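You operate a simulated robot arm through the tools that you are given. There is no shell and no other tool.

Carry out the task below with a simulated robot arm. There is one attempt and no reset: what you move stays moved.

## Task
Put things in order on the top of the big counter. At the end: the purple bobbin from the top of the big counter stands where the teal strap stood; the pink tangle from the top of the big counter is on the blue tin; the blue dabber is on the teal box; the teal strap from the top of the big counter stands on top of the purple full spool; whatever was shut is shut again. Leave all else as you found it, and nothing knocked over.

The check looks at the end state, three seconds after you hand in, the way a careful person would. Anything else that was tipped, shoved, dropped, spilled or broken makes it a failure.

## Robot
A 6-joint arm with a two-finger gripper, fixed in place. Base frame: the origin is at the foot of the arm, x ahead of it, y to its left, z up; the work surface is at about z = 0. Lengths are in mm, angles in rad, forces in N, time in s.
With the tool pointing down near the work surface it reaches from about 240 to 620 mm from the base axis. Its first joint turns from -1.152 to 1.152 rad. Payload 1.37 kg.
The tool frame sits at the grasp point between the pads (the TCP): z along the fingers, y along the line on which they close. The tips reach 22 mm beyond it. The gripper opens to 92 mm; its body begins 65 mm behind the TCP.
Orientation is that of the tool frame in the base frame, as a unit quaternion [x, y, z, w]. With the fingers straight down and closing along the base's y, the tool's x points along the base's -x, its y along +y and its z along -z.

## Interface
- The arm moves only by the tool step_arm. Its argument "commands" is one flat list of numbers, 7 for each row, row after row: the shift along the tool's x, y, z in mm, then the turn, a rotation vector about the tool's x, y, z in rad, then the opening, from 0 (shut) to 1 (fully open). In form: [tx, ty, tz, wx, wy, wz, claw, tx, ty, tz, wx, wy, wz, claw, ...]. A call has 1 to 20 rows; each row is the pose to reach, as a shift and turn from the pose commanded when the call began, along the tool's axes at that moment. A row lasts 0.2 s, in which the tool goes at most 50 mm and 0.15 rad; a call with a longer step from one row to the next is refused whole, and so is a gripper value outside its range. A pose out of reach is approached as far as the arm can. The call stops where the force on the tool passes 40 N (or 10 N more than at its start, if that is more) or the arm is blocked; 0.2 s more then pass. Each finger travels about 59.9 mm/s and halts on what it meets, pressing with about 26 N; the grip force reading is that of the motor and also rises with nothing between the fingers. The clock runs only during rows and for 0.2 s after the last one: add rows that repeat a pose to give the fingers time. The reply holds the time, the measured pose of the TCP, the force on the tool along the base axes, the opening and the grip force, in the units named above and with some noise, with the torque about the TCP (base axes, N m) and any sound that the robot's microphone picked up, and new pictures: "pictures" is both (left out), scene, wrist or none.
- Cameras (640 x 400 px; columns grow to the right, rows downward): "scene" is fixed at [37.4, -435.4, 585.5]; the picture's right is [0.75, -0.66, 0.00], its down [-0.38, -0.43, -0.82] and it looks along [0.54, 0.62, -0.57] (base axes); focal length 368 px, centre (320, 200). "wrist" rides on the gripper at [71, 19, -102] in the tool frame; the picture's right is [-0.26, 0.97, 0.00], its down [-0.75, -0.20, -0.62] and it looks along [-0.60, -0.16, 0.78] (tool axes); focal length 280 px, centre (320, 200).
- pixel_to_xyz(camera, pixels): for up to 12 pixels [column, row] of the newest picture of that camera ("zoom" is the newest enlarged one), the place [x, y, z] in the base frame of the surface seen there, good to about 3 mm. The clock stands still meanwhile.
- enlarge(camera, box): a new picture of the part [left, top, right, bottom] of that camera's present view, enlarged. The clock stands still meanwhile.
- job_done(): hands the job in; it is judged then, once.

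Unless the task says otherwise, let go and move clear before handing in.

The tools are called after ">>>" by a JSON object that holds its "name" and its "arguments". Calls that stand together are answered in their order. step_arm: Moves the arm, as the interface text tells. Its arguments: {"type":"object","properties":{"commands":{"type":"array","items":{"type":"number"}},"pictures":{"type":"string","enum":["both","scene","wrist","none"]}},"required":["commands"]} The other tools are called the same way: pixel_to_xyz (camera, pixels) gives the place of the surface under pixels of a picture; enlarge (camera, box) takes an enlarged picture of a part of a camera's view; job_done () hands the job in.

At the start:

```text
time_s: 0.0
position: [348.5, 152.5, 320.8]
tool_rot: [0.001, 1.0, 0.0, 0.0]
ft_force: [0.0, -0.5, 0.2]
moment: [-0.01, 0.01, -0.02]
grip_width: 91.9
grasp_force: 0.1
```

scene: 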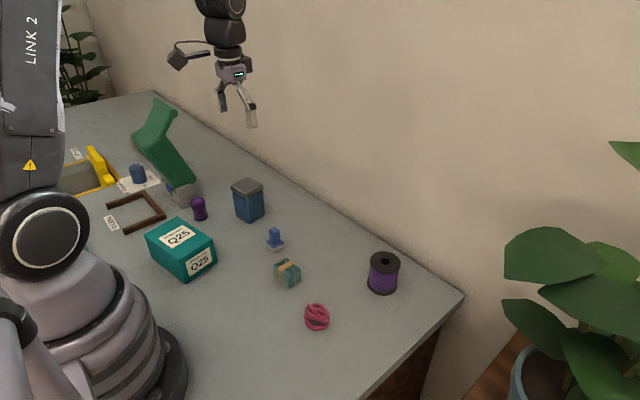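
wrist: 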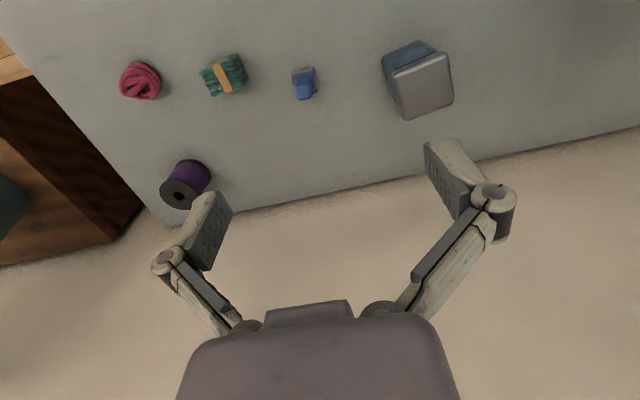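

The scene shows a teal box (180,248), a blue tin (248,200), a blue dabber (275,240), a teal strap (288,273), a pink tangle (317,317), a purple full spool (384,272) and a purple bobbin (198,208). I'll take enlarged views to look closer before moving.

>>> {"name": "enlarge", "arguments": {"camera": "scene", "box": [220, 160, 420, 350]}}

>>> {"name": "enlarge", "arguments": {"camera": "scene", "box": [60, 90, 260, 290]}}

>>> {"name": "pixel_to_xyz", "arguments": {"camera": "scene", "pixels": [[248, 185], [248, 205], [275, 232], [275, 245], [288, 268], [288, 285], [317, 310], [317, 328], [384, 258], [384, 280], [198, 202], [198, 215]]}}

>>> {"name": "pixel_to_xyz", "arguments": {"camera": "scene", "pixels": [[180, 235], [148, 236], [180, 218], [215, 245], [182, 281], [138, 170], [138, 180], [160, 130], [180, 190], [100, 165], [135, 210], [300, 250]]}}

```text
2.11 times, centred on (320, 255) of scene
```

zoom: 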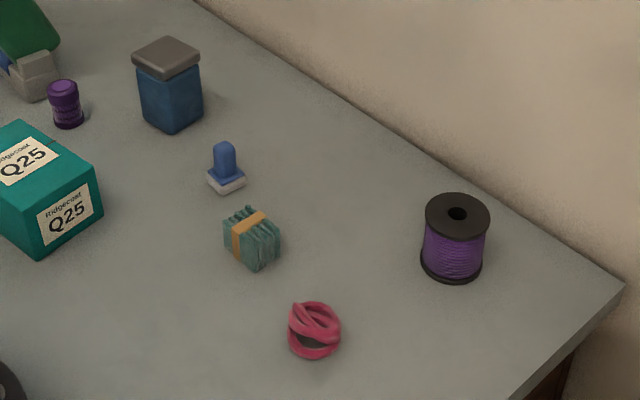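

```text
2.00 times, centred on (160, 190) of scene
```

zoom: 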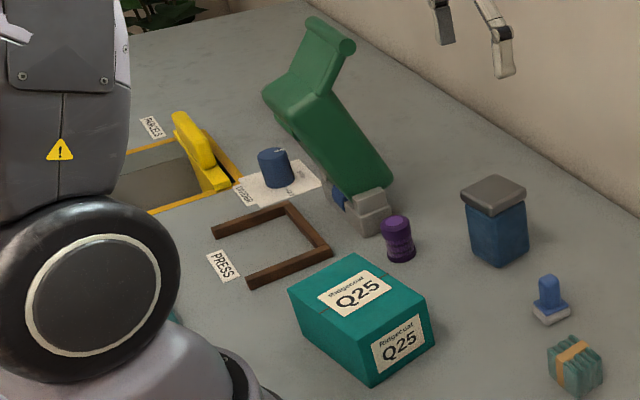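

```text
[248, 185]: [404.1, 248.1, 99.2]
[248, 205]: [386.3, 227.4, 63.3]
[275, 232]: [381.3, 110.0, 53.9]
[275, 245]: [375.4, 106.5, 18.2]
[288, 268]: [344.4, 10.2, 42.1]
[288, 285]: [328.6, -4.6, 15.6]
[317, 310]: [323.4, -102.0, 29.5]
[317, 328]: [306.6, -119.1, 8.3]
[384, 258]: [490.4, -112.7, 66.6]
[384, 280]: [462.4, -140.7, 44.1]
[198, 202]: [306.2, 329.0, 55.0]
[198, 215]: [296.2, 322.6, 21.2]
```

```text
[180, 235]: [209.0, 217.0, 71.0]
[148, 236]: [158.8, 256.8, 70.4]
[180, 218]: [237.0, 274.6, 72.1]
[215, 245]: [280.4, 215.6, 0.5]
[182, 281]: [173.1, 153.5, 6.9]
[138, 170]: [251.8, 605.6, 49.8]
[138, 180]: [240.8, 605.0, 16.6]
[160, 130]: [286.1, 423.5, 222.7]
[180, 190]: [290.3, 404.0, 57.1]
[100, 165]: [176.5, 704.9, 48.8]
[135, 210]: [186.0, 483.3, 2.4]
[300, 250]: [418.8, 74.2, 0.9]
```

The wrist view shows the tangle (141,80), strap (224,75), dabber (304,83), tin (420,80) and spool (186,185). I'll get enlarged views and surface points to measure their sizes and orientations.

>>> {"name": "enlarge", "arguments": {"camera": "wrist", "box": [100, 30, 340, 220]}}

>>> {"name": "pixel_to_xyz", "arguments": {"camera": "wrist", "pixels": [[203, 70], [240, 57], [210, 95], [246, 80], [224, 75], [292, 72], [315, 68], [297, 98], [316, 92], [141, 80], [122, 85], [160, 80]]}}

>>> {"name": "pixel_to_xyz", "arguments": {"camera": "wrist", "pixels": [[395, 72], [443, 54], [405, 115], [451, 100], [420, 85], [385, 60], [425, 43], [165, 190], [200, 185], [180, 205], [186, 180], [190, 163]]}}

```text
2.11 times, centred on (220, 125) of wrist
```

zoom: 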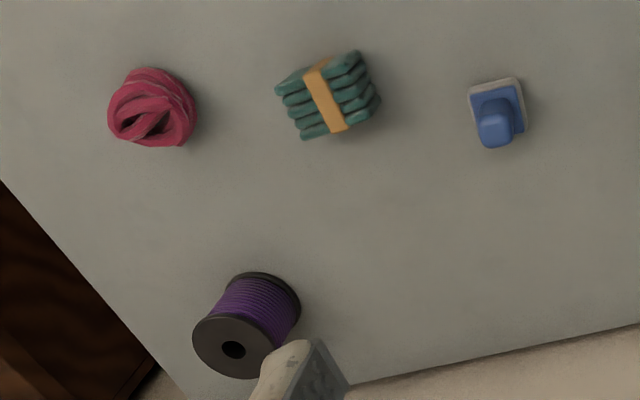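

```text
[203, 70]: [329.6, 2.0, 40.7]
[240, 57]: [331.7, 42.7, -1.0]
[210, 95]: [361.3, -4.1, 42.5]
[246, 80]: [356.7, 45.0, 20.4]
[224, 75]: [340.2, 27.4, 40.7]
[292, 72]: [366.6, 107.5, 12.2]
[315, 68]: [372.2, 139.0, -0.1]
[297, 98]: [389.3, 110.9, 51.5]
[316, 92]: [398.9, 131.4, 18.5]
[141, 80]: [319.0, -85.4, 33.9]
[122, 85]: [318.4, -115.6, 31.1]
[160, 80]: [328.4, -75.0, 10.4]
```

```text
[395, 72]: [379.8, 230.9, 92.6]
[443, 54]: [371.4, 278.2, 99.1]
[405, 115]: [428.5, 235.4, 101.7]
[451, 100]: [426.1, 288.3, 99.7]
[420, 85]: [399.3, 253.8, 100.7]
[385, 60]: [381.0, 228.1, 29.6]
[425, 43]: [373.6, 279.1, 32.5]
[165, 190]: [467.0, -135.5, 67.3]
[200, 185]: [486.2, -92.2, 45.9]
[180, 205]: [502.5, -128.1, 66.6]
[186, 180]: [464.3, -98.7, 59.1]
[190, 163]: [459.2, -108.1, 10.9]
```

The strap (about 345, 15, top z≈42) needs a closer look so I can pick its grasp direction. I'll move the gripper to about (300, 15, 180) to view it.

>>> {"name": "step_arm", "arguments": {"commands": [10, -27, 28, 0, 0, 0, 1, 20, -55, 56, 0, 0, 0, 1, 29, -82, 84, 0, 0, 0, 1, 39, -110, 112, 0, 0, 0, 1, 48.5, -137.5, 140, 0, 0, 0, 1, 48.5, -137.5, 140, 0, 0, 0, 1], "pictures": "both"}}

```text
time_s: 1.4
position: [298.5, 14.8, 181.9]
tool_rot: [-0.001, 1.0, 0.0, 0.0]
ft_force: [0.2, 0.0, 0.5]
moment: [-0.02, 0.01, -0.02]
grip_width: 92.3
grasp_force: 0.0
```

scene: 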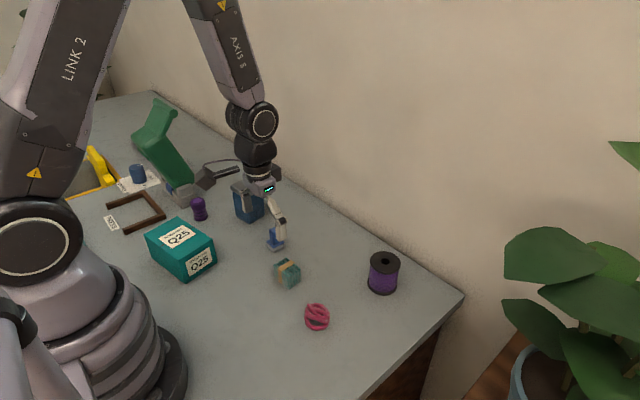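
wrist: 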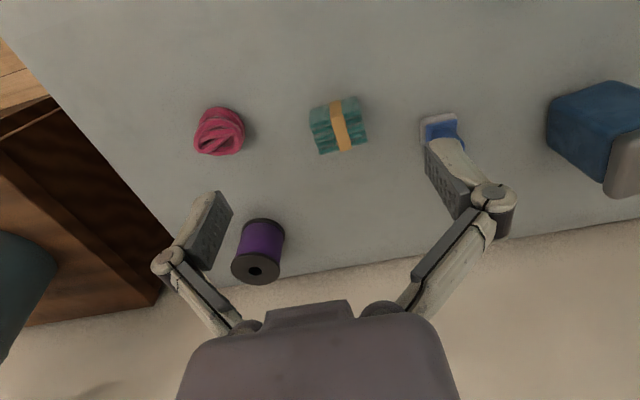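

>>> {"name": "enlarge", "arguments": {"camera": "wrist", "box": [290, 80, 390, 170]}}

>>> {"name": "pixel_to_xyz", "arguments": {"camera": "wrist", "pixels": [[314, 112], [357, 100], [318, 122], [362, 118], [320, 150], [366, 138], [338, 115], [338, 130], [345, 145], [312, 130], [330, 120], [350, 110]]}}

>>> {"name": "pixel_to_xyz", "arguments": {"camera": "wrist", "pixels": [[236, 268], [275, 268], [256, 284], [255, 258], [256, 271], [200, 140], [240, 130], [218, 112], [218, 150], [220, 130], [215, 120], [230, 140]]}}

```text
4.44 times, centred on (340, 125) of wrist
```

zoom: 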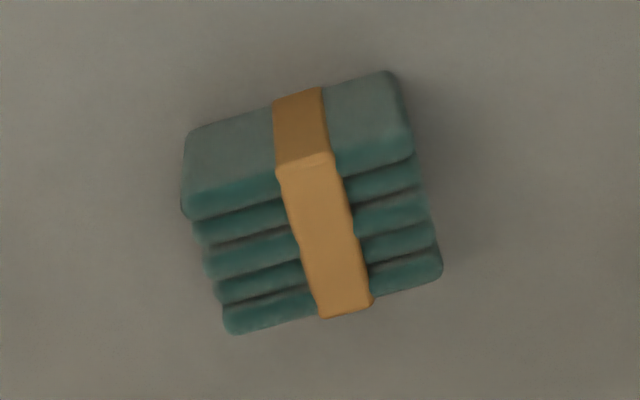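

```text
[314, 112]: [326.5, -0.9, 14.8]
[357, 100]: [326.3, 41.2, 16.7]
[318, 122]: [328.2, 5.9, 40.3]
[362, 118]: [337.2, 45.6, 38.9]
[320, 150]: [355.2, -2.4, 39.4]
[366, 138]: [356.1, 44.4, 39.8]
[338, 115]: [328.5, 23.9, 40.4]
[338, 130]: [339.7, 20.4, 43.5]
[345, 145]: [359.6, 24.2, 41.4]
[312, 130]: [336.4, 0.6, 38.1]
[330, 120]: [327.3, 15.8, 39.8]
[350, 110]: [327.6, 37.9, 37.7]
```

```text
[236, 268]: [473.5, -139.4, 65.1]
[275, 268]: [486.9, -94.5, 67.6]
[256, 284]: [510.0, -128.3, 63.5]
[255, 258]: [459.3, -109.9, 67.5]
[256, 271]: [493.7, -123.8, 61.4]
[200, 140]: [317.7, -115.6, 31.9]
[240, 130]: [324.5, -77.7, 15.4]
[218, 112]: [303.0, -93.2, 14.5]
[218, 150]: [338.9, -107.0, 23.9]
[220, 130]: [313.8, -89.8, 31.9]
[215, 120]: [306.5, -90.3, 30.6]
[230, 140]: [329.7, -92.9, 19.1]
```

The zoom shows slabs standing upright, running roughly along y, with a band around them; the striped part is the top. I'll query zoom corner pixels to get the exact orientation.

>>> {"name": "enlarge", "arguments": {"camera": "wrist", "box": [290, 80, 390, 170]}}

>>> {"name": "pixel_to_xyz", "arguments": {"camera": "zoom", "pixels": [[192, 205], [405, 145], [232, 325], [433, 270], [280, 178], [330, 165], [322, 308], [368, 298], [240, 180], [370, 140], [200, 140], [390, 80]]}}

```text
4.44 times, centred on (340, 125) of wrist
```

zoom: 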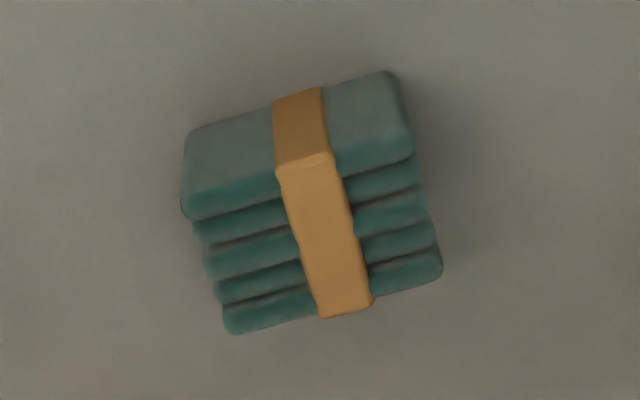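

```text
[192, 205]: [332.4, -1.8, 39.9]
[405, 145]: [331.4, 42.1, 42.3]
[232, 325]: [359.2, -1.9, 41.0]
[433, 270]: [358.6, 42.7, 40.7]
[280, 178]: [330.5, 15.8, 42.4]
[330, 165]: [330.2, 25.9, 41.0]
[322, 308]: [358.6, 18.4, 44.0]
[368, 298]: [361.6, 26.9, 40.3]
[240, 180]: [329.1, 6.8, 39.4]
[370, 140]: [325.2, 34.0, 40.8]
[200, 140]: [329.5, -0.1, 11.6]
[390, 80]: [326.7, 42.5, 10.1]
```

The strap is axis-aligned: x 327–361, y −3–44, about 41 tall, with its centre near (344, 20.5). I'll descend over it with the gripper open and closing along y.

>>> {"name": "step_arm", "arguments": {"commands": [-22, 2.7, 40, 0, 0, 0, 1, -44, 5.5, 80, 0, 0, 0, 1, -44, 5.5, 110, 0, 0, 0, 1, -44, 5.5, 135, 0, 0, 0, 1, -44, 5.5, 154, 0, 0, 0, 1, -44, 5.5, 154, 0, 0, 0, 1], "pictures": "both"}}

```text
time_s: 2.8
position: [339.7, 19.4, 27.1]
tool_rot: [0.0, 1.0, 0.0, -0.001]
ft_force: [0.3, 0.5, 0.7]
moment: [-0.04, 0.02, -0.01]
grip_width: 92.0
grasp_force: 0.0
```

scene: 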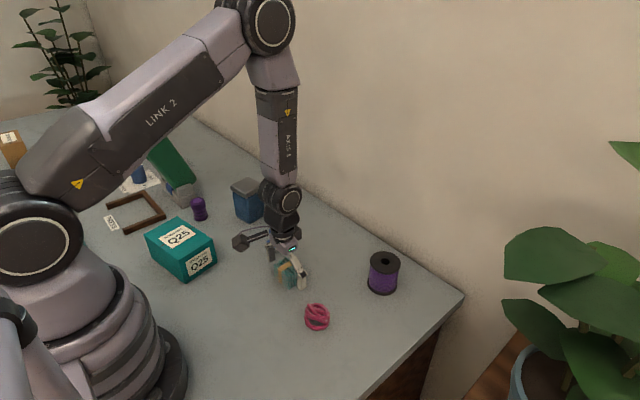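
wrist: 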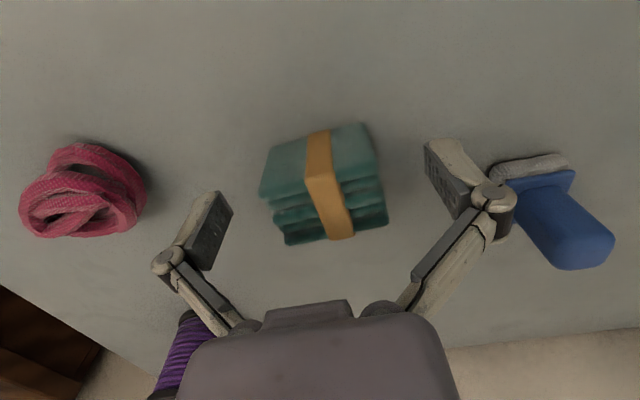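

The pads at (215,230) and (447,180) straddle the strap at (325,190) with clearance on both sides. I'll hold briefly to confirm the position, since x reads 339.7 against a commanded 344, and nudge if needed.

>>> {"name": "step_arm", "arguments": {"commands": [0, 0, 0, 0, 0, 0, 1, 0, 0, 0, 0, 0, 0, 1], "pictures": "wrist"}}

>>> {"name": "pixel_to_xyz", "arguments": {"camera": "wrist", "pixels": [[215, 200], [225, 210], [205, 260], [430, 150], [440, 180], [460, 150], [320, 180], [280, 240], [385, 215], [262, 185], [375, 150], [330, 230]]}}

```text
time_s: 3.4
position: [340.4, 18.4, 27.5]
tool_rot: [0.001, 1.0, 0.001, 0.001]
ft_force: [-0.5, 0.0, 0.0]
moment: [0.0, -0.03, 0.04]
grip_width: 91.9
grasp_force: 0.0
```

wrist: 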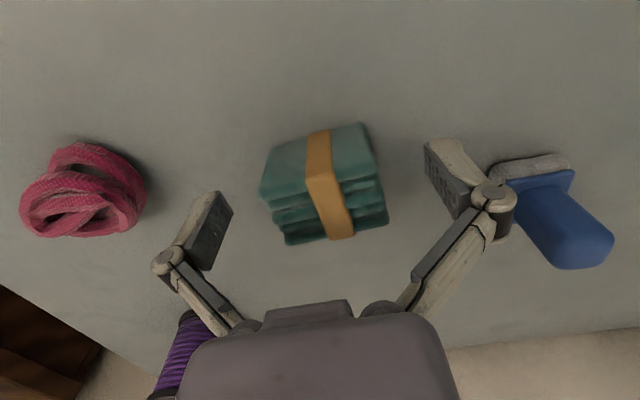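

```text
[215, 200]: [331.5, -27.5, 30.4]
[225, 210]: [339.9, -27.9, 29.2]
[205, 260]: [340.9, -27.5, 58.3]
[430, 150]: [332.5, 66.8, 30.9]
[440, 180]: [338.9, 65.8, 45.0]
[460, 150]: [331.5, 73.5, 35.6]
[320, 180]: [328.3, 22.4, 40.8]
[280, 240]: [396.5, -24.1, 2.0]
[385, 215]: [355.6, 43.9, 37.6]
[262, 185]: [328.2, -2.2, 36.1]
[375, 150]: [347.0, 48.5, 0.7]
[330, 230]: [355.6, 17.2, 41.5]
```

The readback shows the TCP truly at about (340, 19) while the strap centre is at about (344, 20.5). I'll nudge +3.5 in x and +1.5 in y, then close.

>>> {"name": "step_arm", "arguments": {"commands": [-3.5, 1.5, 1, 0, 0, 0, 1, -3.5, 1.5, 1, 0, 0, 0, 1, -3.5, 1.5, 1, 0, 0, 0, 0.4, -3.5, 1.5, 1, 0, 0, 0, 0.4, -3.5, 1.5, 1, 0, 0, 0, 0.4, -3.5, 1.5, 1, 0, 0, 0, 0.4, -3.5, 1.5, 1, 0, 0, 0, 0.4], "pictures": "both"}}

```text
time_s: 5.0
position: [343.8, 21.0, 25.5]
tool_rot: [0.0, 1.0, 0.0, 0.0]
ft_force: [-1.3, -0.5, 7.9]
moment: [-0.01, 0.05, 0.09]
grip_width: 49.5
grasp_force: 25.8
```

scene: 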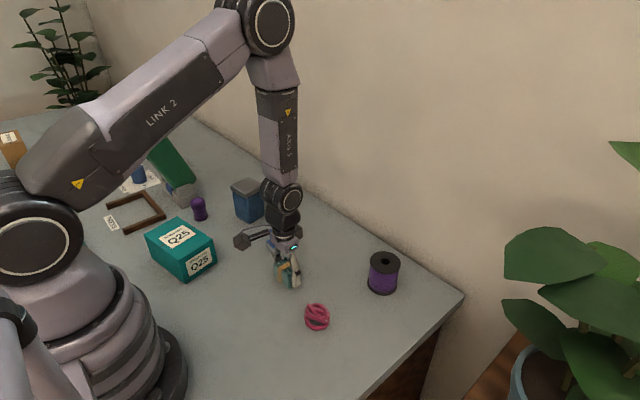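
wrist: 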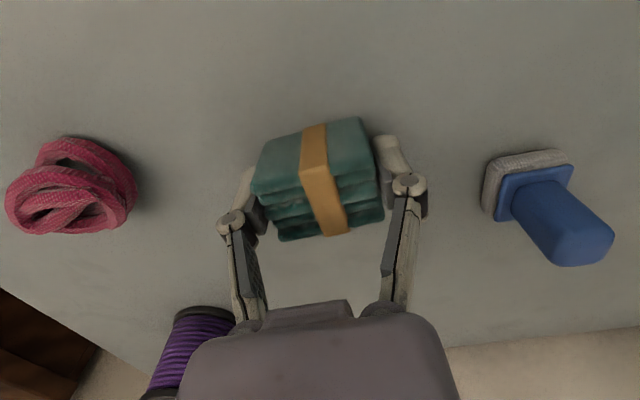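

The strap is gripped at 49.5 mm, but there is a 7.9 N upward force, so the tips are probably touching the table. I'll reopen slightly, rise 4 mm and re-grip so the fingertips sit above the strap's bottom.

>>> {"name": "step_arm", "arguments": {"commands": [0, 0, 0, 0, 0, 0, 0.7, 0, 0, -4, 0, 0, 0, 0.7, 0, 0, -5, 0, 0, 0, 0.7, 0, 0, -5, 0, 0, 0, 0.4, 0, 0, -5, 0, 0, 0, 0.4, 0, 0, -5, 0, 0, 0, 0.4, 0, 0, -5, 0, 0, 0, 0.4], "pictures": "wrist"}}

```text
time_s: 6.6
position: [344.4, 21.7, 31.5]
tool_rot: [0.0, 1.0, 0.001, 0.0]
ft_force: [-2.3, 2.2, 4.8]
moment: [0.0, 0.03, 0.05]
grip_width: 49.4
grasp_force: 25.7
```

wrist: 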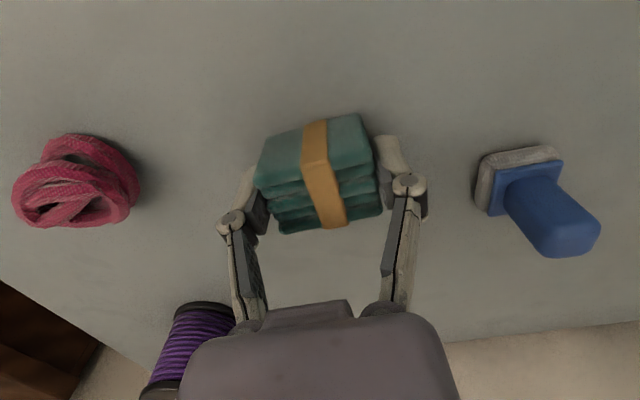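

The strap is still firmly gripped at 49.4 mm with z at 31.5. I'll lift it and carry it to about 60 mm above the spool centre (484, −119).

>>> {"name": "step_arm", "arguments": {"commands": [0, 0, -20, 0, 0, 0, 0.4, 0, 0, -50, 0, 0, 0, 0.4, 0, 0, -85, 0, 0, 0, 0.4, 0, 0, -110, 0, 0, 0, 0.4, -15, -15, -110, 0, 0, 0, 0.4, -40, -40, -110, 0, 0, 0, 0.4, -65, -65, -110, 0, 0, 0, 0.4, -90, -90, -110, 0, 0, 0, 0.4, -115, -115, -110, 0, 0, 0, 0.4, -132, -133, -110, 0, 0, 0, 0.4, -139.5, -140.5, -110, 0, 0, 0, 0.4, -139.5, -140.5, -110, 0, 0, 0, 0.4, -139.5, -140.5, -110, 0, 0, 0, 0.4], "pictures": "both"}}

```text
time_s: 9.4
position: [486.0, -115.4, 143.7]
tool_rot: [0.001, 1.0, 0.0, 0.0]
ft_force: [-0.2, -0.4, -0.8]
moment: [0.0, 0.01, -0.01]
grip_width: 49.4
grasp_force: 25.8
```

scene: 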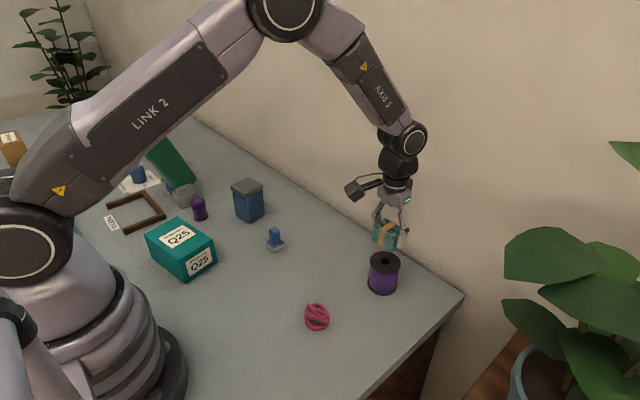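
wrist: 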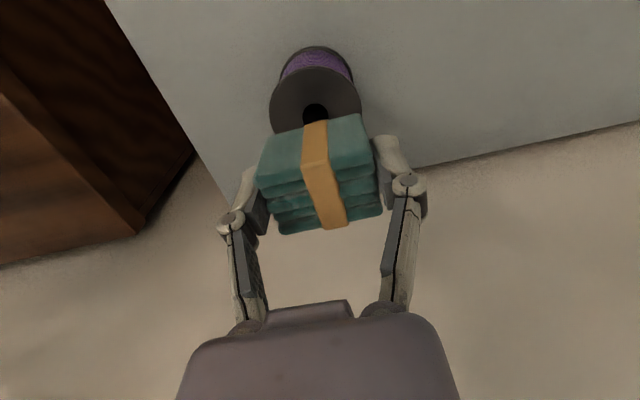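

The strap hangs level above the spool, whose top is seen at (315,100) in the wrist view. I'll measure the spool rim again from here for accurate placement.

>>> {"name": "enlarge", "arguments": {"camera": "wrist", "box": [250, 30, 390, 140]}}

>>> {"name": "pixel_to_xyz", "arguments": {"camera": "wrist", "pixels": [[273, 105], [358, 105], [316, 69], [285, 80], [345, 80], [315, 98], [274, 95], [357, 95], [316, 105], [303, 115], [328, 112], [315, 90]]}}

>>> {"name": "pixel_to_xyz", "arguments": {"camera": "scene", "pixels": [[371, 260], [397, 262], [384, 253], [384, 270], [384, 262], [375, 235], [395, 240], [385, 248], [387, 225], [398, 228], [376, 225], [384, 240]]}}

```text
3.64 times, centred on (320, 85) of wrist
```

zoom: 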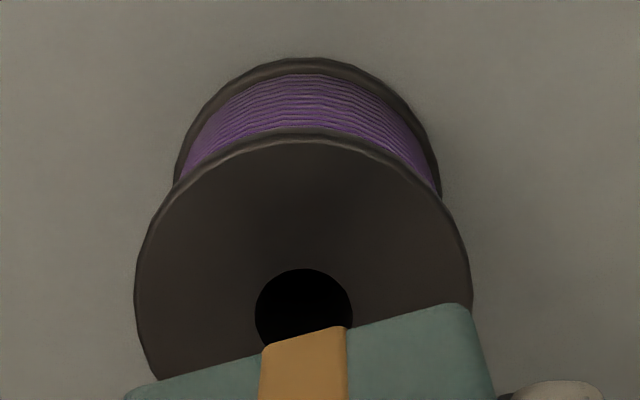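

```text
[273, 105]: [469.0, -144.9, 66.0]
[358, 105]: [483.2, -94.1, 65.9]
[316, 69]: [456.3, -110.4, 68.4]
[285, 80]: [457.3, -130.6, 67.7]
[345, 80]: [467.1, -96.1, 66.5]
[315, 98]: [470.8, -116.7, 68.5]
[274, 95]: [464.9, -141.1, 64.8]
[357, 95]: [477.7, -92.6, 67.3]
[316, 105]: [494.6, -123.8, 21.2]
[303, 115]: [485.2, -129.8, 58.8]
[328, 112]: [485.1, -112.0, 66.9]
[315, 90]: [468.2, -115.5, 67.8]
```

```text
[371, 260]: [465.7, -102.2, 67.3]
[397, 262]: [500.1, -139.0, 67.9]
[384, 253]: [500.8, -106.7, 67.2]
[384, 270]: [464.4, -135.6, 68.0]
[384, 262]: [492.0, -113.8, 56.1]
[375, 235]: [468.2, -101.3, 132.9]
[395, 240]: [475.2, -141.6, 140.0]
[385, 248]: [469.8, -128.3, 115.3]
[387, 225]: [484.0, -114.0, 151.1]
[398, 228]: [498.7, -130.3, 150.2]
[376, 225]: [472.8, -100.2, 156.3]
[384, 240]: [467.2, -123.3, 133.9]
```

The spool rim fit gives a centre of about (483, −119.7), radius 27.5 and top z≈67.5. I'll correct the TCP to that centre and descend to about 6 mm above contact.

>>> {"name": "step_arm", "arguments": {"commands": [2.5, -4, 0, 0, 0, 0, 0.4, 2.5, -4, 12, 0, 0, 0, 0.4, 2.5, -4, 24, 0, 0, 0, 0.4, 2.5, -4, 37, 0, 0, 0, 0.4, 2.5, -4, 37, 0, 0, 0, 0.4, 2.5, -4, 37, 0, 0, 0, 0.4], "pictures": "both"}}

```text
time_s: 10.8
position: [481.8, -123.9, 105.4]
tool_rot: [-0.001, 1.0, 0.0, 0.0]
ft_force: [0.3, 0.2, -0.9]
moment: [-0.02, 0.01, 0.02]
grip_width: 49.5
grasp_force: 26.2
```

scene: 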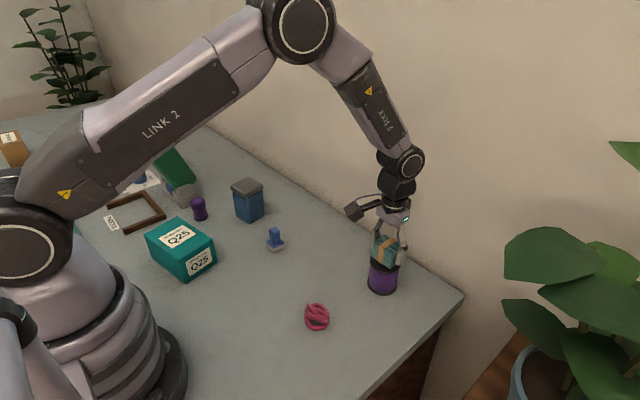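
wrist: 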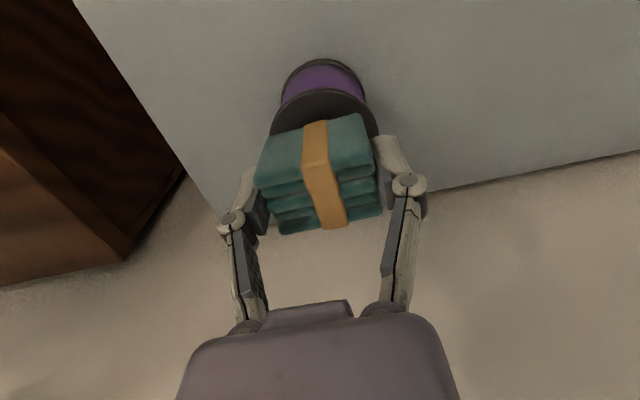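

The strap hovers about 6 mm above the spool; readings suggest a small y offset of about −4. I'll check with surface points and a hold reading.

>>> {"name": "step_arm", "arguments": {"commands": [0, 0, 0, 0, 0, 0, 0.4, 0, 0, 0, 0, 0, 0, 0.4], "pictures": "both"}}

>>> {"name": "enlarge", "arguments": {"camera": "wrist", "box": [230, 40, 410, 250]}}

>>> {"name": "enlarge", "arguments": {"camera": "scene", "box": [340, 200, 430, 300]}}

>>> {"name": "pixel_to_xyz", "arguments": {"camera": "wrist", "pixels": [[273, 125], [374, 122], [324, 91], [290, 103], [357, 101], [256, 180], [373, 150], [281, 228], [380, 210], [264, 145], [355, 120], [318, 170]]}}

```text
time_s: 11.4
position: [483.3, -121.8, 106.1]
tool_rot: [0.0, 1.0, 0.0, 0.0]
ft_force: [-0.2, -0.9, -1.4]
moment: [0.02, 0.01, -0.01]
grip_width: 49.1
grasp_force: 26.2
```

scene: 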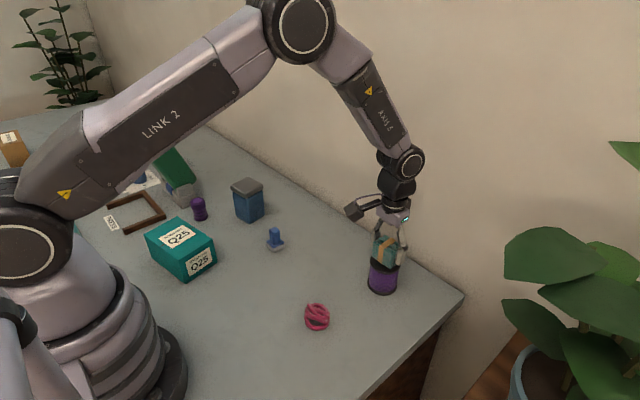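
wrist: 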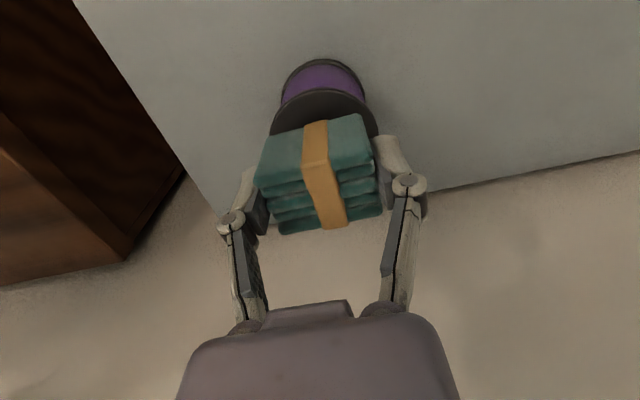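

```text
1.90 times, centred on (320, 145) of wrist
```

zoom: 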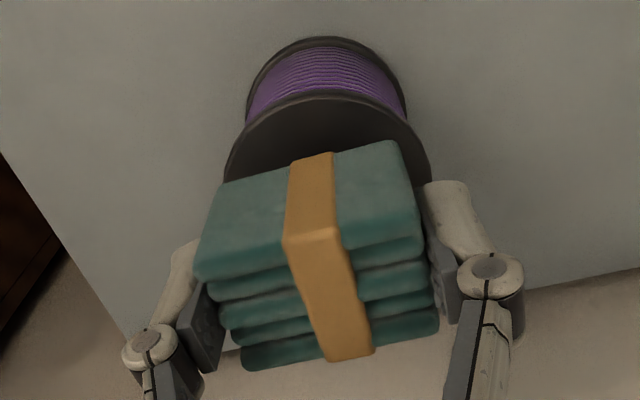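

```text
4.00 times, centred on (385, 250) of scene
```

zoom: 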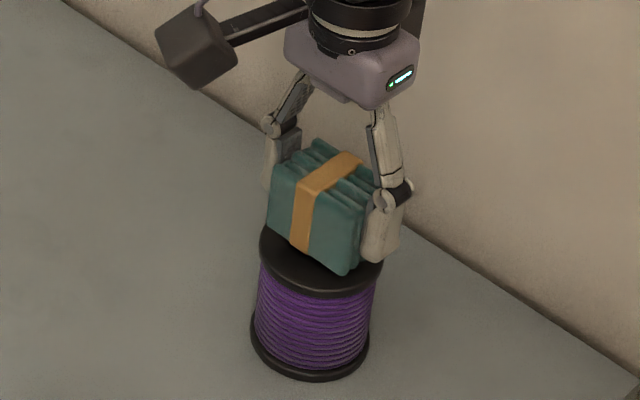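

```text
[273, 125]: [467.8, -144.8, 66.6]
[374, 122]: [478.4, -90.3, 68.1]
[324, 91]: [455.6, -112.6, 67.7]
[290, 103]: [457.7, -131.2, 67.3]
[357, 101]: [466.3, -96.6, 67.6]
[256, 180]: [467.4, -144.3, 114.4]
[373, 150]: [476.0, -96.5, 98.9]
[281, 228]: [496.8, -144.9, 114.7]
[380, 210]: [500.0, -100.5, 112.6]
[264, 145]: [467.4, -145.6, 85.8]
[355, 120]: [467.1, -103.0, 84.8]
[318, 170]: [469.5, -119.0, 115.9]
```

The strap spans y −145 to −99 (centre −122) and the spool centre is about −119.5, with roughly 6 mm of gap. I'll shift +2 in y and lower 6 mm slowly.

>>> {"name": "step_arm", "arguments": {"commands": [0, 2, 0, 0, 0, 0, 0.4, 0, 2, 2, 0, 0, 0, 0.4, 0, 2, 4, 0, 0, 0, 0.4, 0, 2, 5, 0, 0, 0, 0.4, 0, 2, 6, 0, 0, 0, 0.4, 0, 2, 6, 0, 0, 0, 0.4], "pictures": "scene"}}

>>> {"name": "enlarge", "arguments": {"camera": "scene", "box": [340, 200, 430, 300]}}

```text
time_s: 12.8
position: [484.4, -117.6, 98.1]
tool_rot: [0.0, 1.0, 0.0, 0.0]
ft_force: [0.7, 0.7, 0.0]
moment: [-0.01, -0.04, 0.01]
grip_width: 49.1
grasp_force: 25.6
```

scene: 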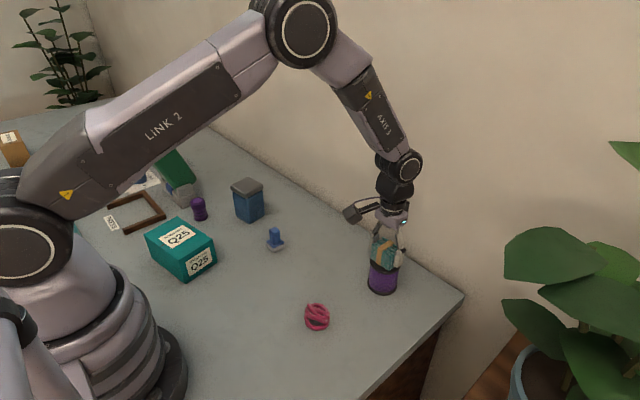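

```text
4.00 times, centred on (385, 250) of scene
```

zoom: 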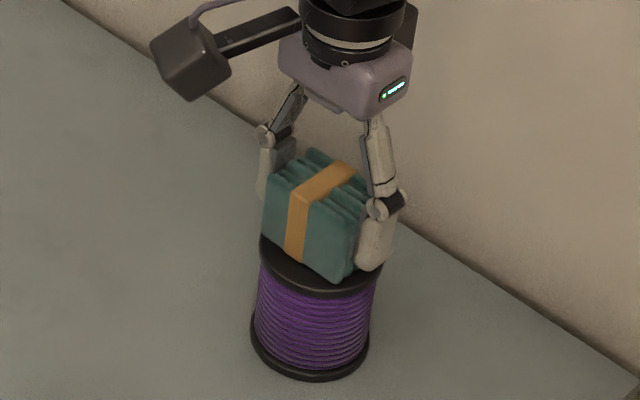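

The strap is at or nearly in contact with the spool, with force about 0 versus −1 when hanging. I'll lower in 0.5–1 mm steps and watch the force.

>>> {"name": "step_arm", "arguments": {"commands": [0, 0, 0.7, 0, 0, 0, 0.4, 0, 0, 1.2, 0, 0, 0, 0.4, 0, 0, 1.2, 0, 0, 0, 0.4], "pictures": "none"}}

```text
time_s: 13.6
position: [483.3, -119.7, 97.2]
tool_rot: [0.0, 1.0, 0.001, 0.001]
ft_force: [-0.5, 3.5, 6.8]
moment: [0.14, 0.02, 0.0]
grip_width: 49.4
grasp_force: 25.9
```

Contact is confirmed at about 7 N upward. I'll open gently, let it settle, and rise straight up.

>>> {"name": "step_arm", "arguments": {"commands": [0, 0, -0.5, 0, 0, 0, 0.55, 0, 0, -0.5, 0, 0, 0, 0.6, 0, 0, -0.5, 0, 0, 0, 0.68, 0, 0, -0.5, 0, 0, 0, 0.78, 0, 0, -0.5, 0, 0, 0, 0.78, 0, 0, -10, 0, 0, 0, 0.78, 0, 0, -30, 0, 0, 0, 0.78, 0, 0, -60, 0, 0, 0, 0.78, 0, 0, -100, 0, 0, 0, 0.78, 0, 0, -100, 0, 0, 0, 0.78], "pictures": "both"}}

>>> {"name": "enlarge", "arguments": {"camera": "scene", "box": [340, 200, 430, 300]}}

```text
time_s: 15.8
position: [483.8, -117.9, 198.6]
tool_rot: [0.0, 1.0, 0.0, 0.0]
ft_force: [0.5, -0.2, 0.0]
moment: [0.04, 0.01, 0.04]
grip_width: 71.9
grasp_force: 0.1
```

scene: 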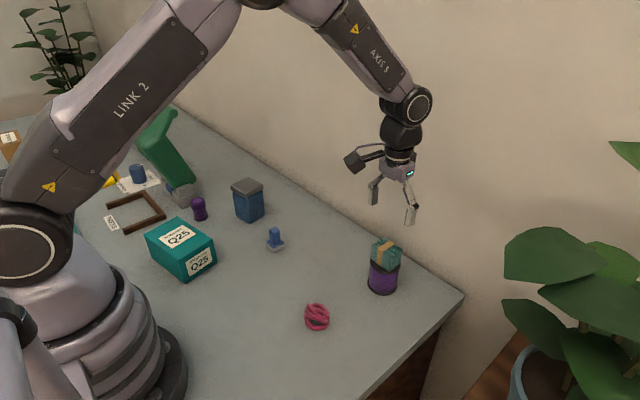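
wrist: 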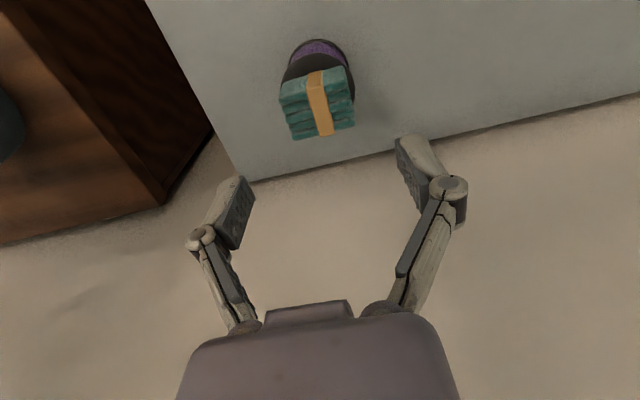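

```text
4.00 times, centred on (385, 250) of scene
```

zoom: 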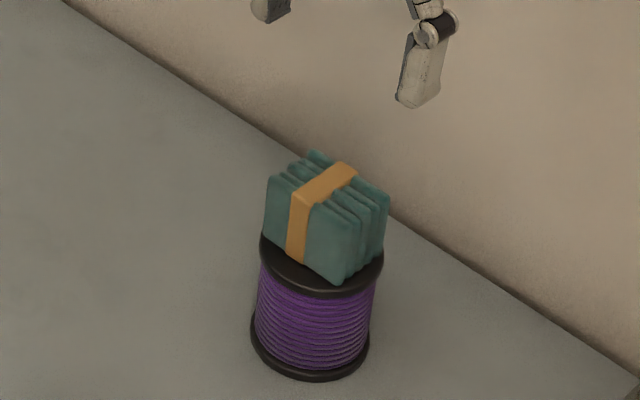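

The strap stands squarely on the spool. Next is the bobbin, so I'll move to about (250, 280, 200) to view it and its surroundings from the wrist.

>>> {"name": "step_arm", "arguments": {"commands": [18, 30, 0, 0, 0, 0, 1, 36, 61, 0, 0, 0, 0, 1, 54, 92, 0, 0, 0, 0, 1, 72, 122, 0, 0, 0, 0, 1, 90, 153, 0, 0, 0, 0, 1, 108, 184, 0, 0, 0, 0, 1, 126, 214, 0, 0, 0, 0, 1, 144, 245, 0, 0, 0, 0, 1, 162, 275, 0, 0, 0, 0, 1, 180, 306, 0, 0, 0, 0, 1, 198, 337, 0, 0, 0, 0, 1, 216, 367, 0, 0, 0, 0, 1, 234, 398, 0, 0, 0, 0, 1, 234, 398, 0, 0, 0, 0, 1], "pictures": "both"}}

```text
time_s: 18.8
position: [249.7, 279.2, 197.3]
tool_rot: [0.0, 1.0, 0.001, 0.0]
ft_force: [-0.1, -0.1, 0.0]
moment: [-0.01, -0.03, 0.0]
grip_width: 91.8
grasp_force: 0.1
```

scene: 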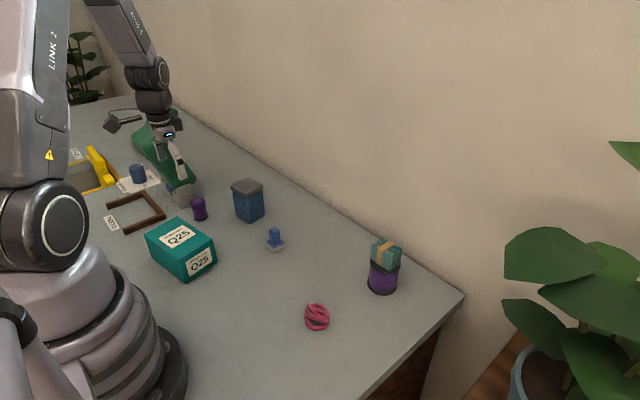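
wrist: 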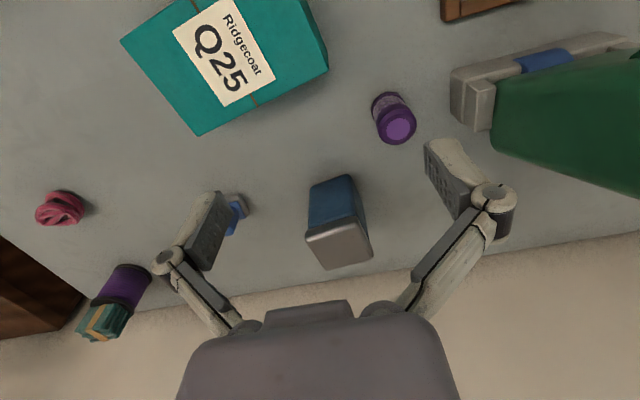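

>>> {"name": "enlarge", "arguments": {"camera": "wrist", "box": [340, 40, 640, 200]}}

>>> {"name": "pixel_to_xyz", "arguments": {"camera": "wrist", "pixels": [[398, 125], [383, 122], [414, 122], [398, 110], [398, 140], [378, 105], [405, 97], [390, 95], [452, 80], [450, 120], [475, 130], [495, 145]]}}

>>> {"name": "pixel_to_xyz", "arguments": {"camera": "wrist", "pixels": [[500, 95], [560, 170], [620, 180], [560, 60], [630, 120], [122, 40], [200, 135], [327, 72], [300, 10], [190, 120], [260, 90], [230, 40]]}}

```text
2.13 times, centred on (490, 120) of wrist
```

zoom: 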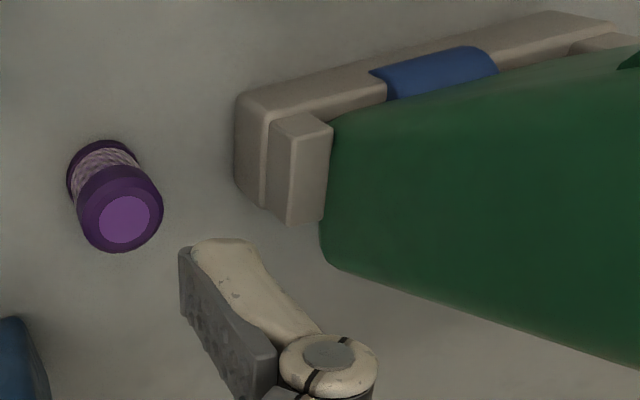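

```text
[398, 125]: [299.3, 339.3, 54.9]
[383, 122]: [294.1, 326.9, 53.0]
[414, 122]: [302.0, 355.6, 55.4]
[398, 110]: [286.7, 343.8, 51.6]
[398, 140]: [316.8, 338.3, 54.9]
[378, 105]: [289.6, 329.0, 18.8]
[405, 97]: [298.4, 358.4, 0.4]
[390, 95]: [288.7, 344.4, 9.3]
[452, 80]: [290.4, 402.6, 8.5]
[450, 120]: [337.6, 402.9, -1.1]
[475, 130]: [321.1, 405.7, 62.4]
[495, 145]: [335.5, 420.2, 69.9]
```

```text
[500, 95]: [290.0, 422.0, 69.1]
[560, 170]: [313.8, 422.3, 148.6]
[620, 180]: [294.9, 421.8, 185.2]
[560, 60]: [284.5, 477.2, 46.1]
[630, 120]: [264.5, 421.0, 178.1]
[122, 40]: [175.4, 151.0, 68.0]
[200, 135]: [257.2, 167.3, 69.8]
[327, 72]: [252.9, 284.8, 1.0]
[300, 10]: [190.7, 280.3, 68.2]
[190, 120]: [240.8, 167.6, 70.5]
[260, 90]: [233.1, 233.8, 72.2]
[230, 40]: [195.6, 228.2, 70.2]
```

The bobbin's top is centred at about (301, 340, 55), roughly 28 mm wide; the stapler nose starts at y≈402. I'll narrow the opening to about 50 mm so the fingers clear it, move above the bobbin, and look again.

>>> {"name": "step_arm", "arguments": {"commands": [-17, 20, 0, 0, 0, 0, 0.55, -34, 40, 0, 0, 0, 0, 0.55, -52, 61, 0, 0, 0, 0, 0.55, -52, 61, 30, 0, 0, 0, 0.55, -52, 61, 67, 0, 0, 0, 0.55, -52, 61, 67, 0, 0, 0, 0.55], "pictures": "both"}}

>>> {"name": "enlarge", "arguments": {"camera": "wrist", "box": [220, 20, 460, 200]}}

```text
time_s: 20.2
position: [298.9, 336.9, 130.2]
tool_rot: [0.0, 1.0, 0.0, -0.001]
ft_force: [-1.4, -0.2, 0.3]
moment: [0.02, 0.01, -0.04]
grip_width: 50.6
grasp_force: 0.0
```

scene: 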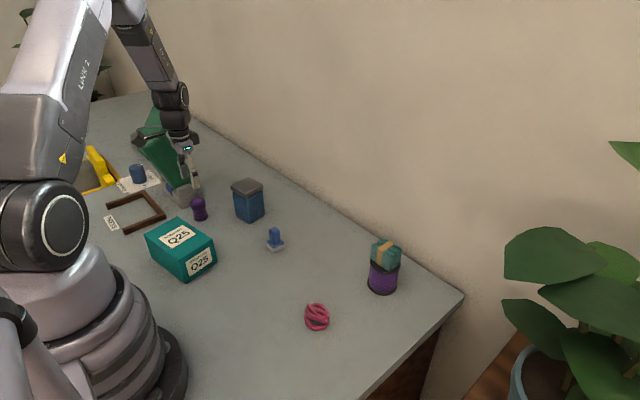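
wrist: 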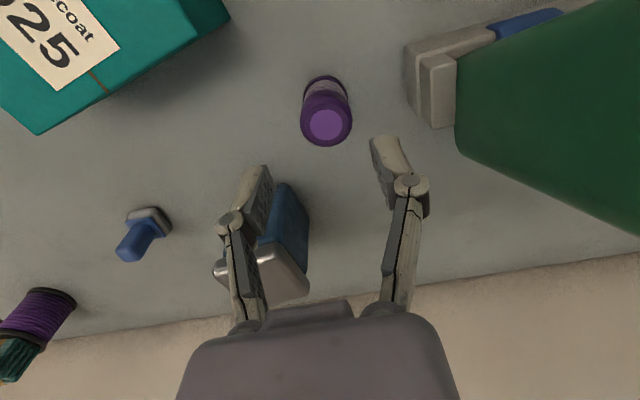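

```text
2.22 times, centred on (340, 110) of wrist
```

zoom: 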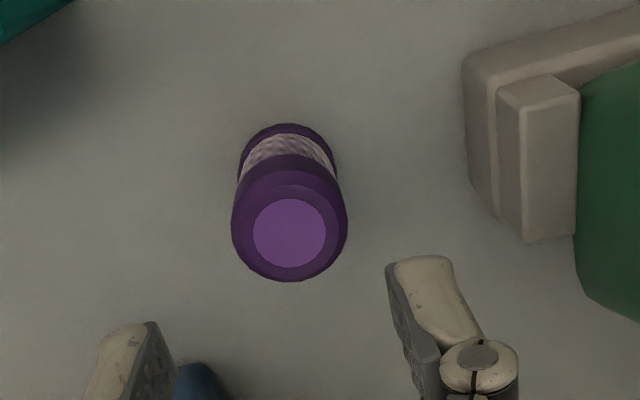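

The bobbin is well framed at (327,115), clear of the stapler. I'll query its top circle for the exact centre.

>>> {"name": "pixel_to_xyz", "arguments": {"camera": "zoom", "pixels": [[257, 232], [323, 232], [290, 202], [290, 264], [290, 232], [236, 225], [343, 225], [290, 277], [242, 170], [332, 165], [500, 220], [540, 235]]}}

>>> {"name": "enlarge", "arguments": {"camera": "scene", "box": [150, 140, 250, 240]}}

```text
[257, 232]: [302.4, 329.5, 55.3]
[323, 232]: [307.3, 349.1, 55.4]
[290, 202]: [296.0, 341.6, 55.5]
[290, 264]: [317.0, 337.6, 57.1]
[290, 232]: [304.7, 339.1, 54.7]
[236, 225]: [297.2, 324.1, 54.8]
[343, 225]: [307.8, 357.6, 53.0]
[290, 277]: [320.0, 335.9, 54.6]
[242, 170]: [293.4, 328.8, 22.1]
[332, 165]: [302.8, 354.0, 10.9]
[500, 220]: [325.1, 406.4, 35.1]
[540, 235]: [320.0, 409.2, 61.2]
```

```text
4.00 times, centred on (200, 190) of scene
```

zoom: 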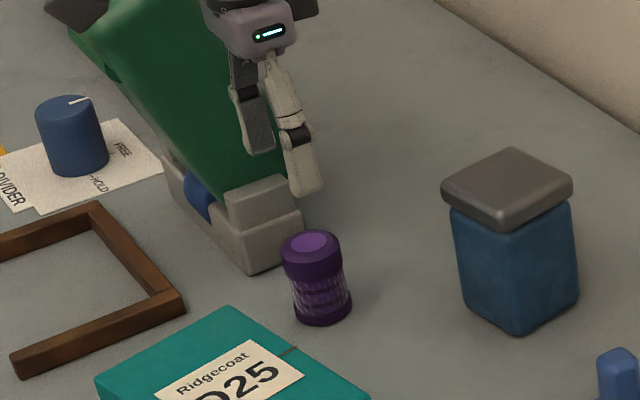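

The bobbin centre is about (304.5, 340) with radius about 16.5. I'll shift +5.5 in x and +3 in y, and lower to z≈85 (tips above the bobbin top) to check alignment.

>>> {"name": "step_arm", "arguments": {"commands": [-5.5, 3, 0, 0, 0, 0, 0.58, -5.5, 3, 22, 0, 0, 0, 0.58, -5.5, 3, 45, 0, 0, 0, 0.58, -5.5, 3, 45, 0, 0, 0, 0.58, -5.5, 3, 45, 0, 0, 0, 0.58], "pictures": "both"}}

>>> {"name": "enlarge", "arguments": {"camera": "wrist", "box": [200, 60, 460, 260]}}

>>> {"name": "enlarge", "arguments": {"camera": "scene", "box": [150, 140, 250, 240]}}

```text
time_s: 21.4
position: [306.3, 343.0, 85.3]
tool_rot: [0.0, 1.0, 0.0, 0.0]
ft_force: [0.6, 0.5, -0.6]
moment: [0.01, 0.0, -0.01]
grip_width: 53.5
grasp_force: 0.0
```

scene: 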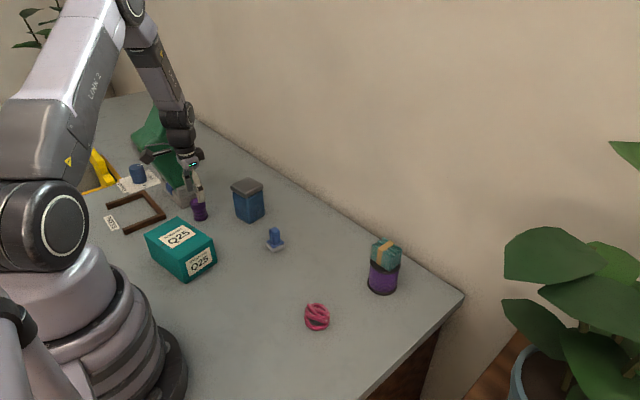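
wrist: 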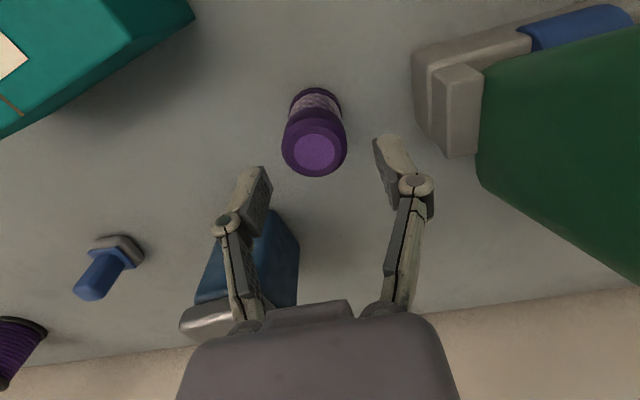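

```text
2.00 times, centred on (330, 160) of wrist
```

zoom: 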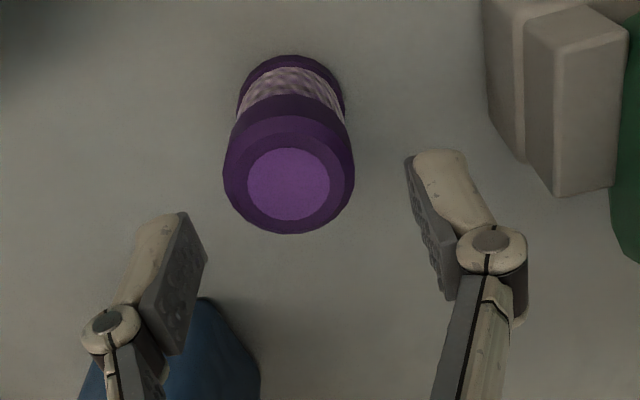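

```text
4.00 times, centred on (200, 190) of scene
```

zoom: 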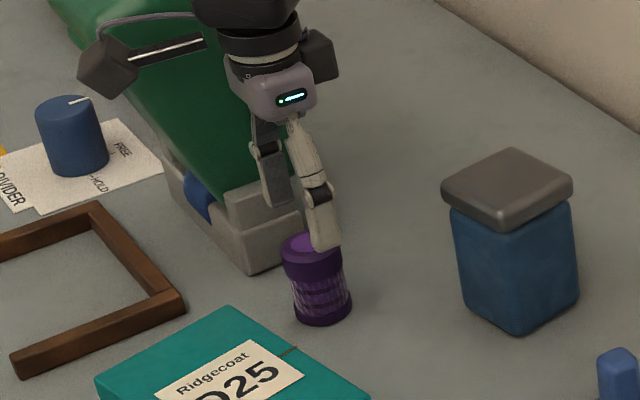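

The readback is (306.3, 343, 85). I'll verify the pad positions against the bobbin via surface points before descending.

>>> {"name": "pixel_to_xyz", "arguments": {"camera": "wrist", "pixels": [[267, 190], [262, 215], [255, 200], [378, 160], [382, 180], [378, 145], [296, 153], [334, 150], [315, 135], [315, 170], [315, 153], [440, 140]]}}

>>> {"name": "step_arm", "arguments": {"commands": [0, 0, 0, 0, 0, 0, 0.58], "pictures": "none"}}

```text
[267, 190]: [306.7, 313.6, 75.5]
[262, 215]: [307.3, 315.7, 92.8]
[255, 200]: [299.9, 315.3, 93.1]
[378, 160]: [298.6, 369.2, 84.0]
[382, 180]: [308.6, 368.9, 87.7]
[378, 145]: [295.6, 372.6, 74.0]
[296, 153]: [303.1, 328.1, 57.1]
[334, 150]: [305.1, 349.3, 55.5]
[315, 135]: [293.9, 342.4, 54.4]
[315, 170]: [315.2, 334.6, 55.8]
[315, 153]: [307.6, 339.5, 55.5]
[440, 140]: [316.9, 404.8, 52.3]
```

```text
time_s: 21.8
position: [305.9, 343.3, 85.2]
tool_rot: [0.0, 1.0, -0.001, 0.0]
ft_force: [-0.5, 0.0, -0.3]
moment: [0.01, -0.02, -0.01]
grip_width: 53.1
grasp_force: 0.1
```

The pads' mid y is about 342 and the bobbin is at 339, so I'll shift y −3 and x −1, then descend to z≈28.

>>> {"name": "step_arm", "arguments": {"commands": [1, -3, 0, 0, 0, 0, 0.58, 1, -3, 15, 0, 0, 0, 0.58, 1, -3, 30, 0, 0, 0, 0.58, 1, -3, 45, 0, 0, 0, 0.58, 1, -3, 57, 0, 0, 0, 0.58, 1, -3, 57, 0, 0, 0, 0.58], "pictures": "both"}}

>>> {"name": "enlarge", "arguments": {"camera": "wrist", "box": [200, 60, 460, 260]}}

```text
time_s: 23.2
position: [305.0, 338.7, 25.3]
tool_rot: [0.0, 1.0, -0.001, 0.0]
ft_force: [-0.7, 0.2, 0.4]
moment: [-0.02, -0.01, -0.02]
grip_width: 53.2
grasp_force: 0.0
```

scene: 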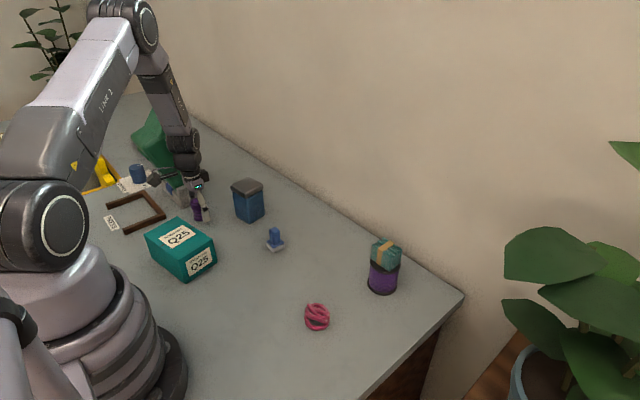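
wrist: 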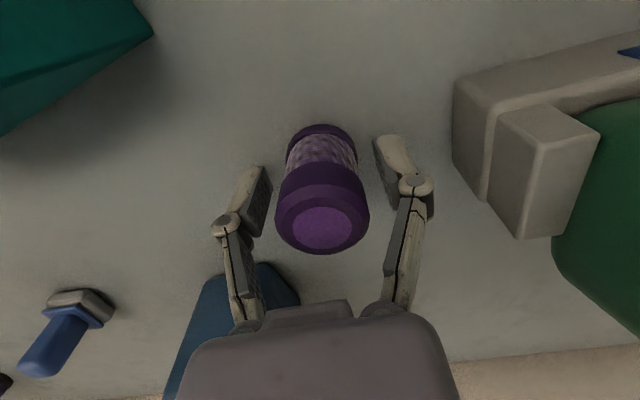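

```text
2.00 times, centred on (330, 160) of wrist
```

zoom: 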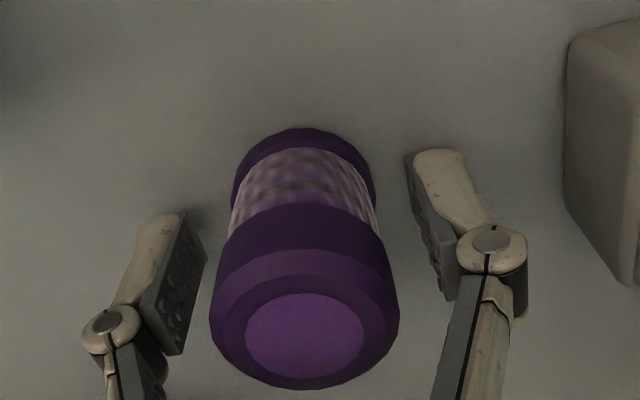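

The pads straddle the bobbin symmetrically. I'll raise 3 mm and close.

>>> {"name": "step_arm", "arguments": {"commands": [0, 0, -3, 0, 0, 0, 0.58, 0, 0, -3, 0, 0, 0, 0.45, 0, 0, -3, 0, 0, 0, 0.3, 0, 0, -3, 0, 0, 0, 0.2, 0, 0, -3, 0, 0, 0, 0.2, 0, 0, -3, 0, 0, 0, 0.2], "pictures": "wrist"}}

```text
time_s: 24.6
position: [306.8, 340.2, 29.9]
tool_rot: [0.0, 1.0, 0.001, 0.0]
ft_force: [0.0, -0.6, 3.2]
moment: [-0.01, 0.05, 0.02]
grip_width: 34.7
grasp_force: 25.7
```

wrist: 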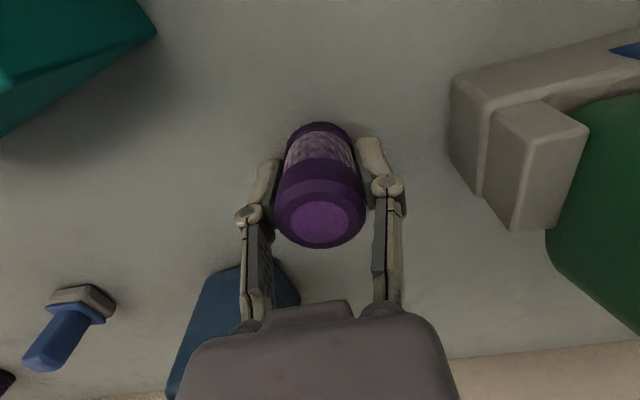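

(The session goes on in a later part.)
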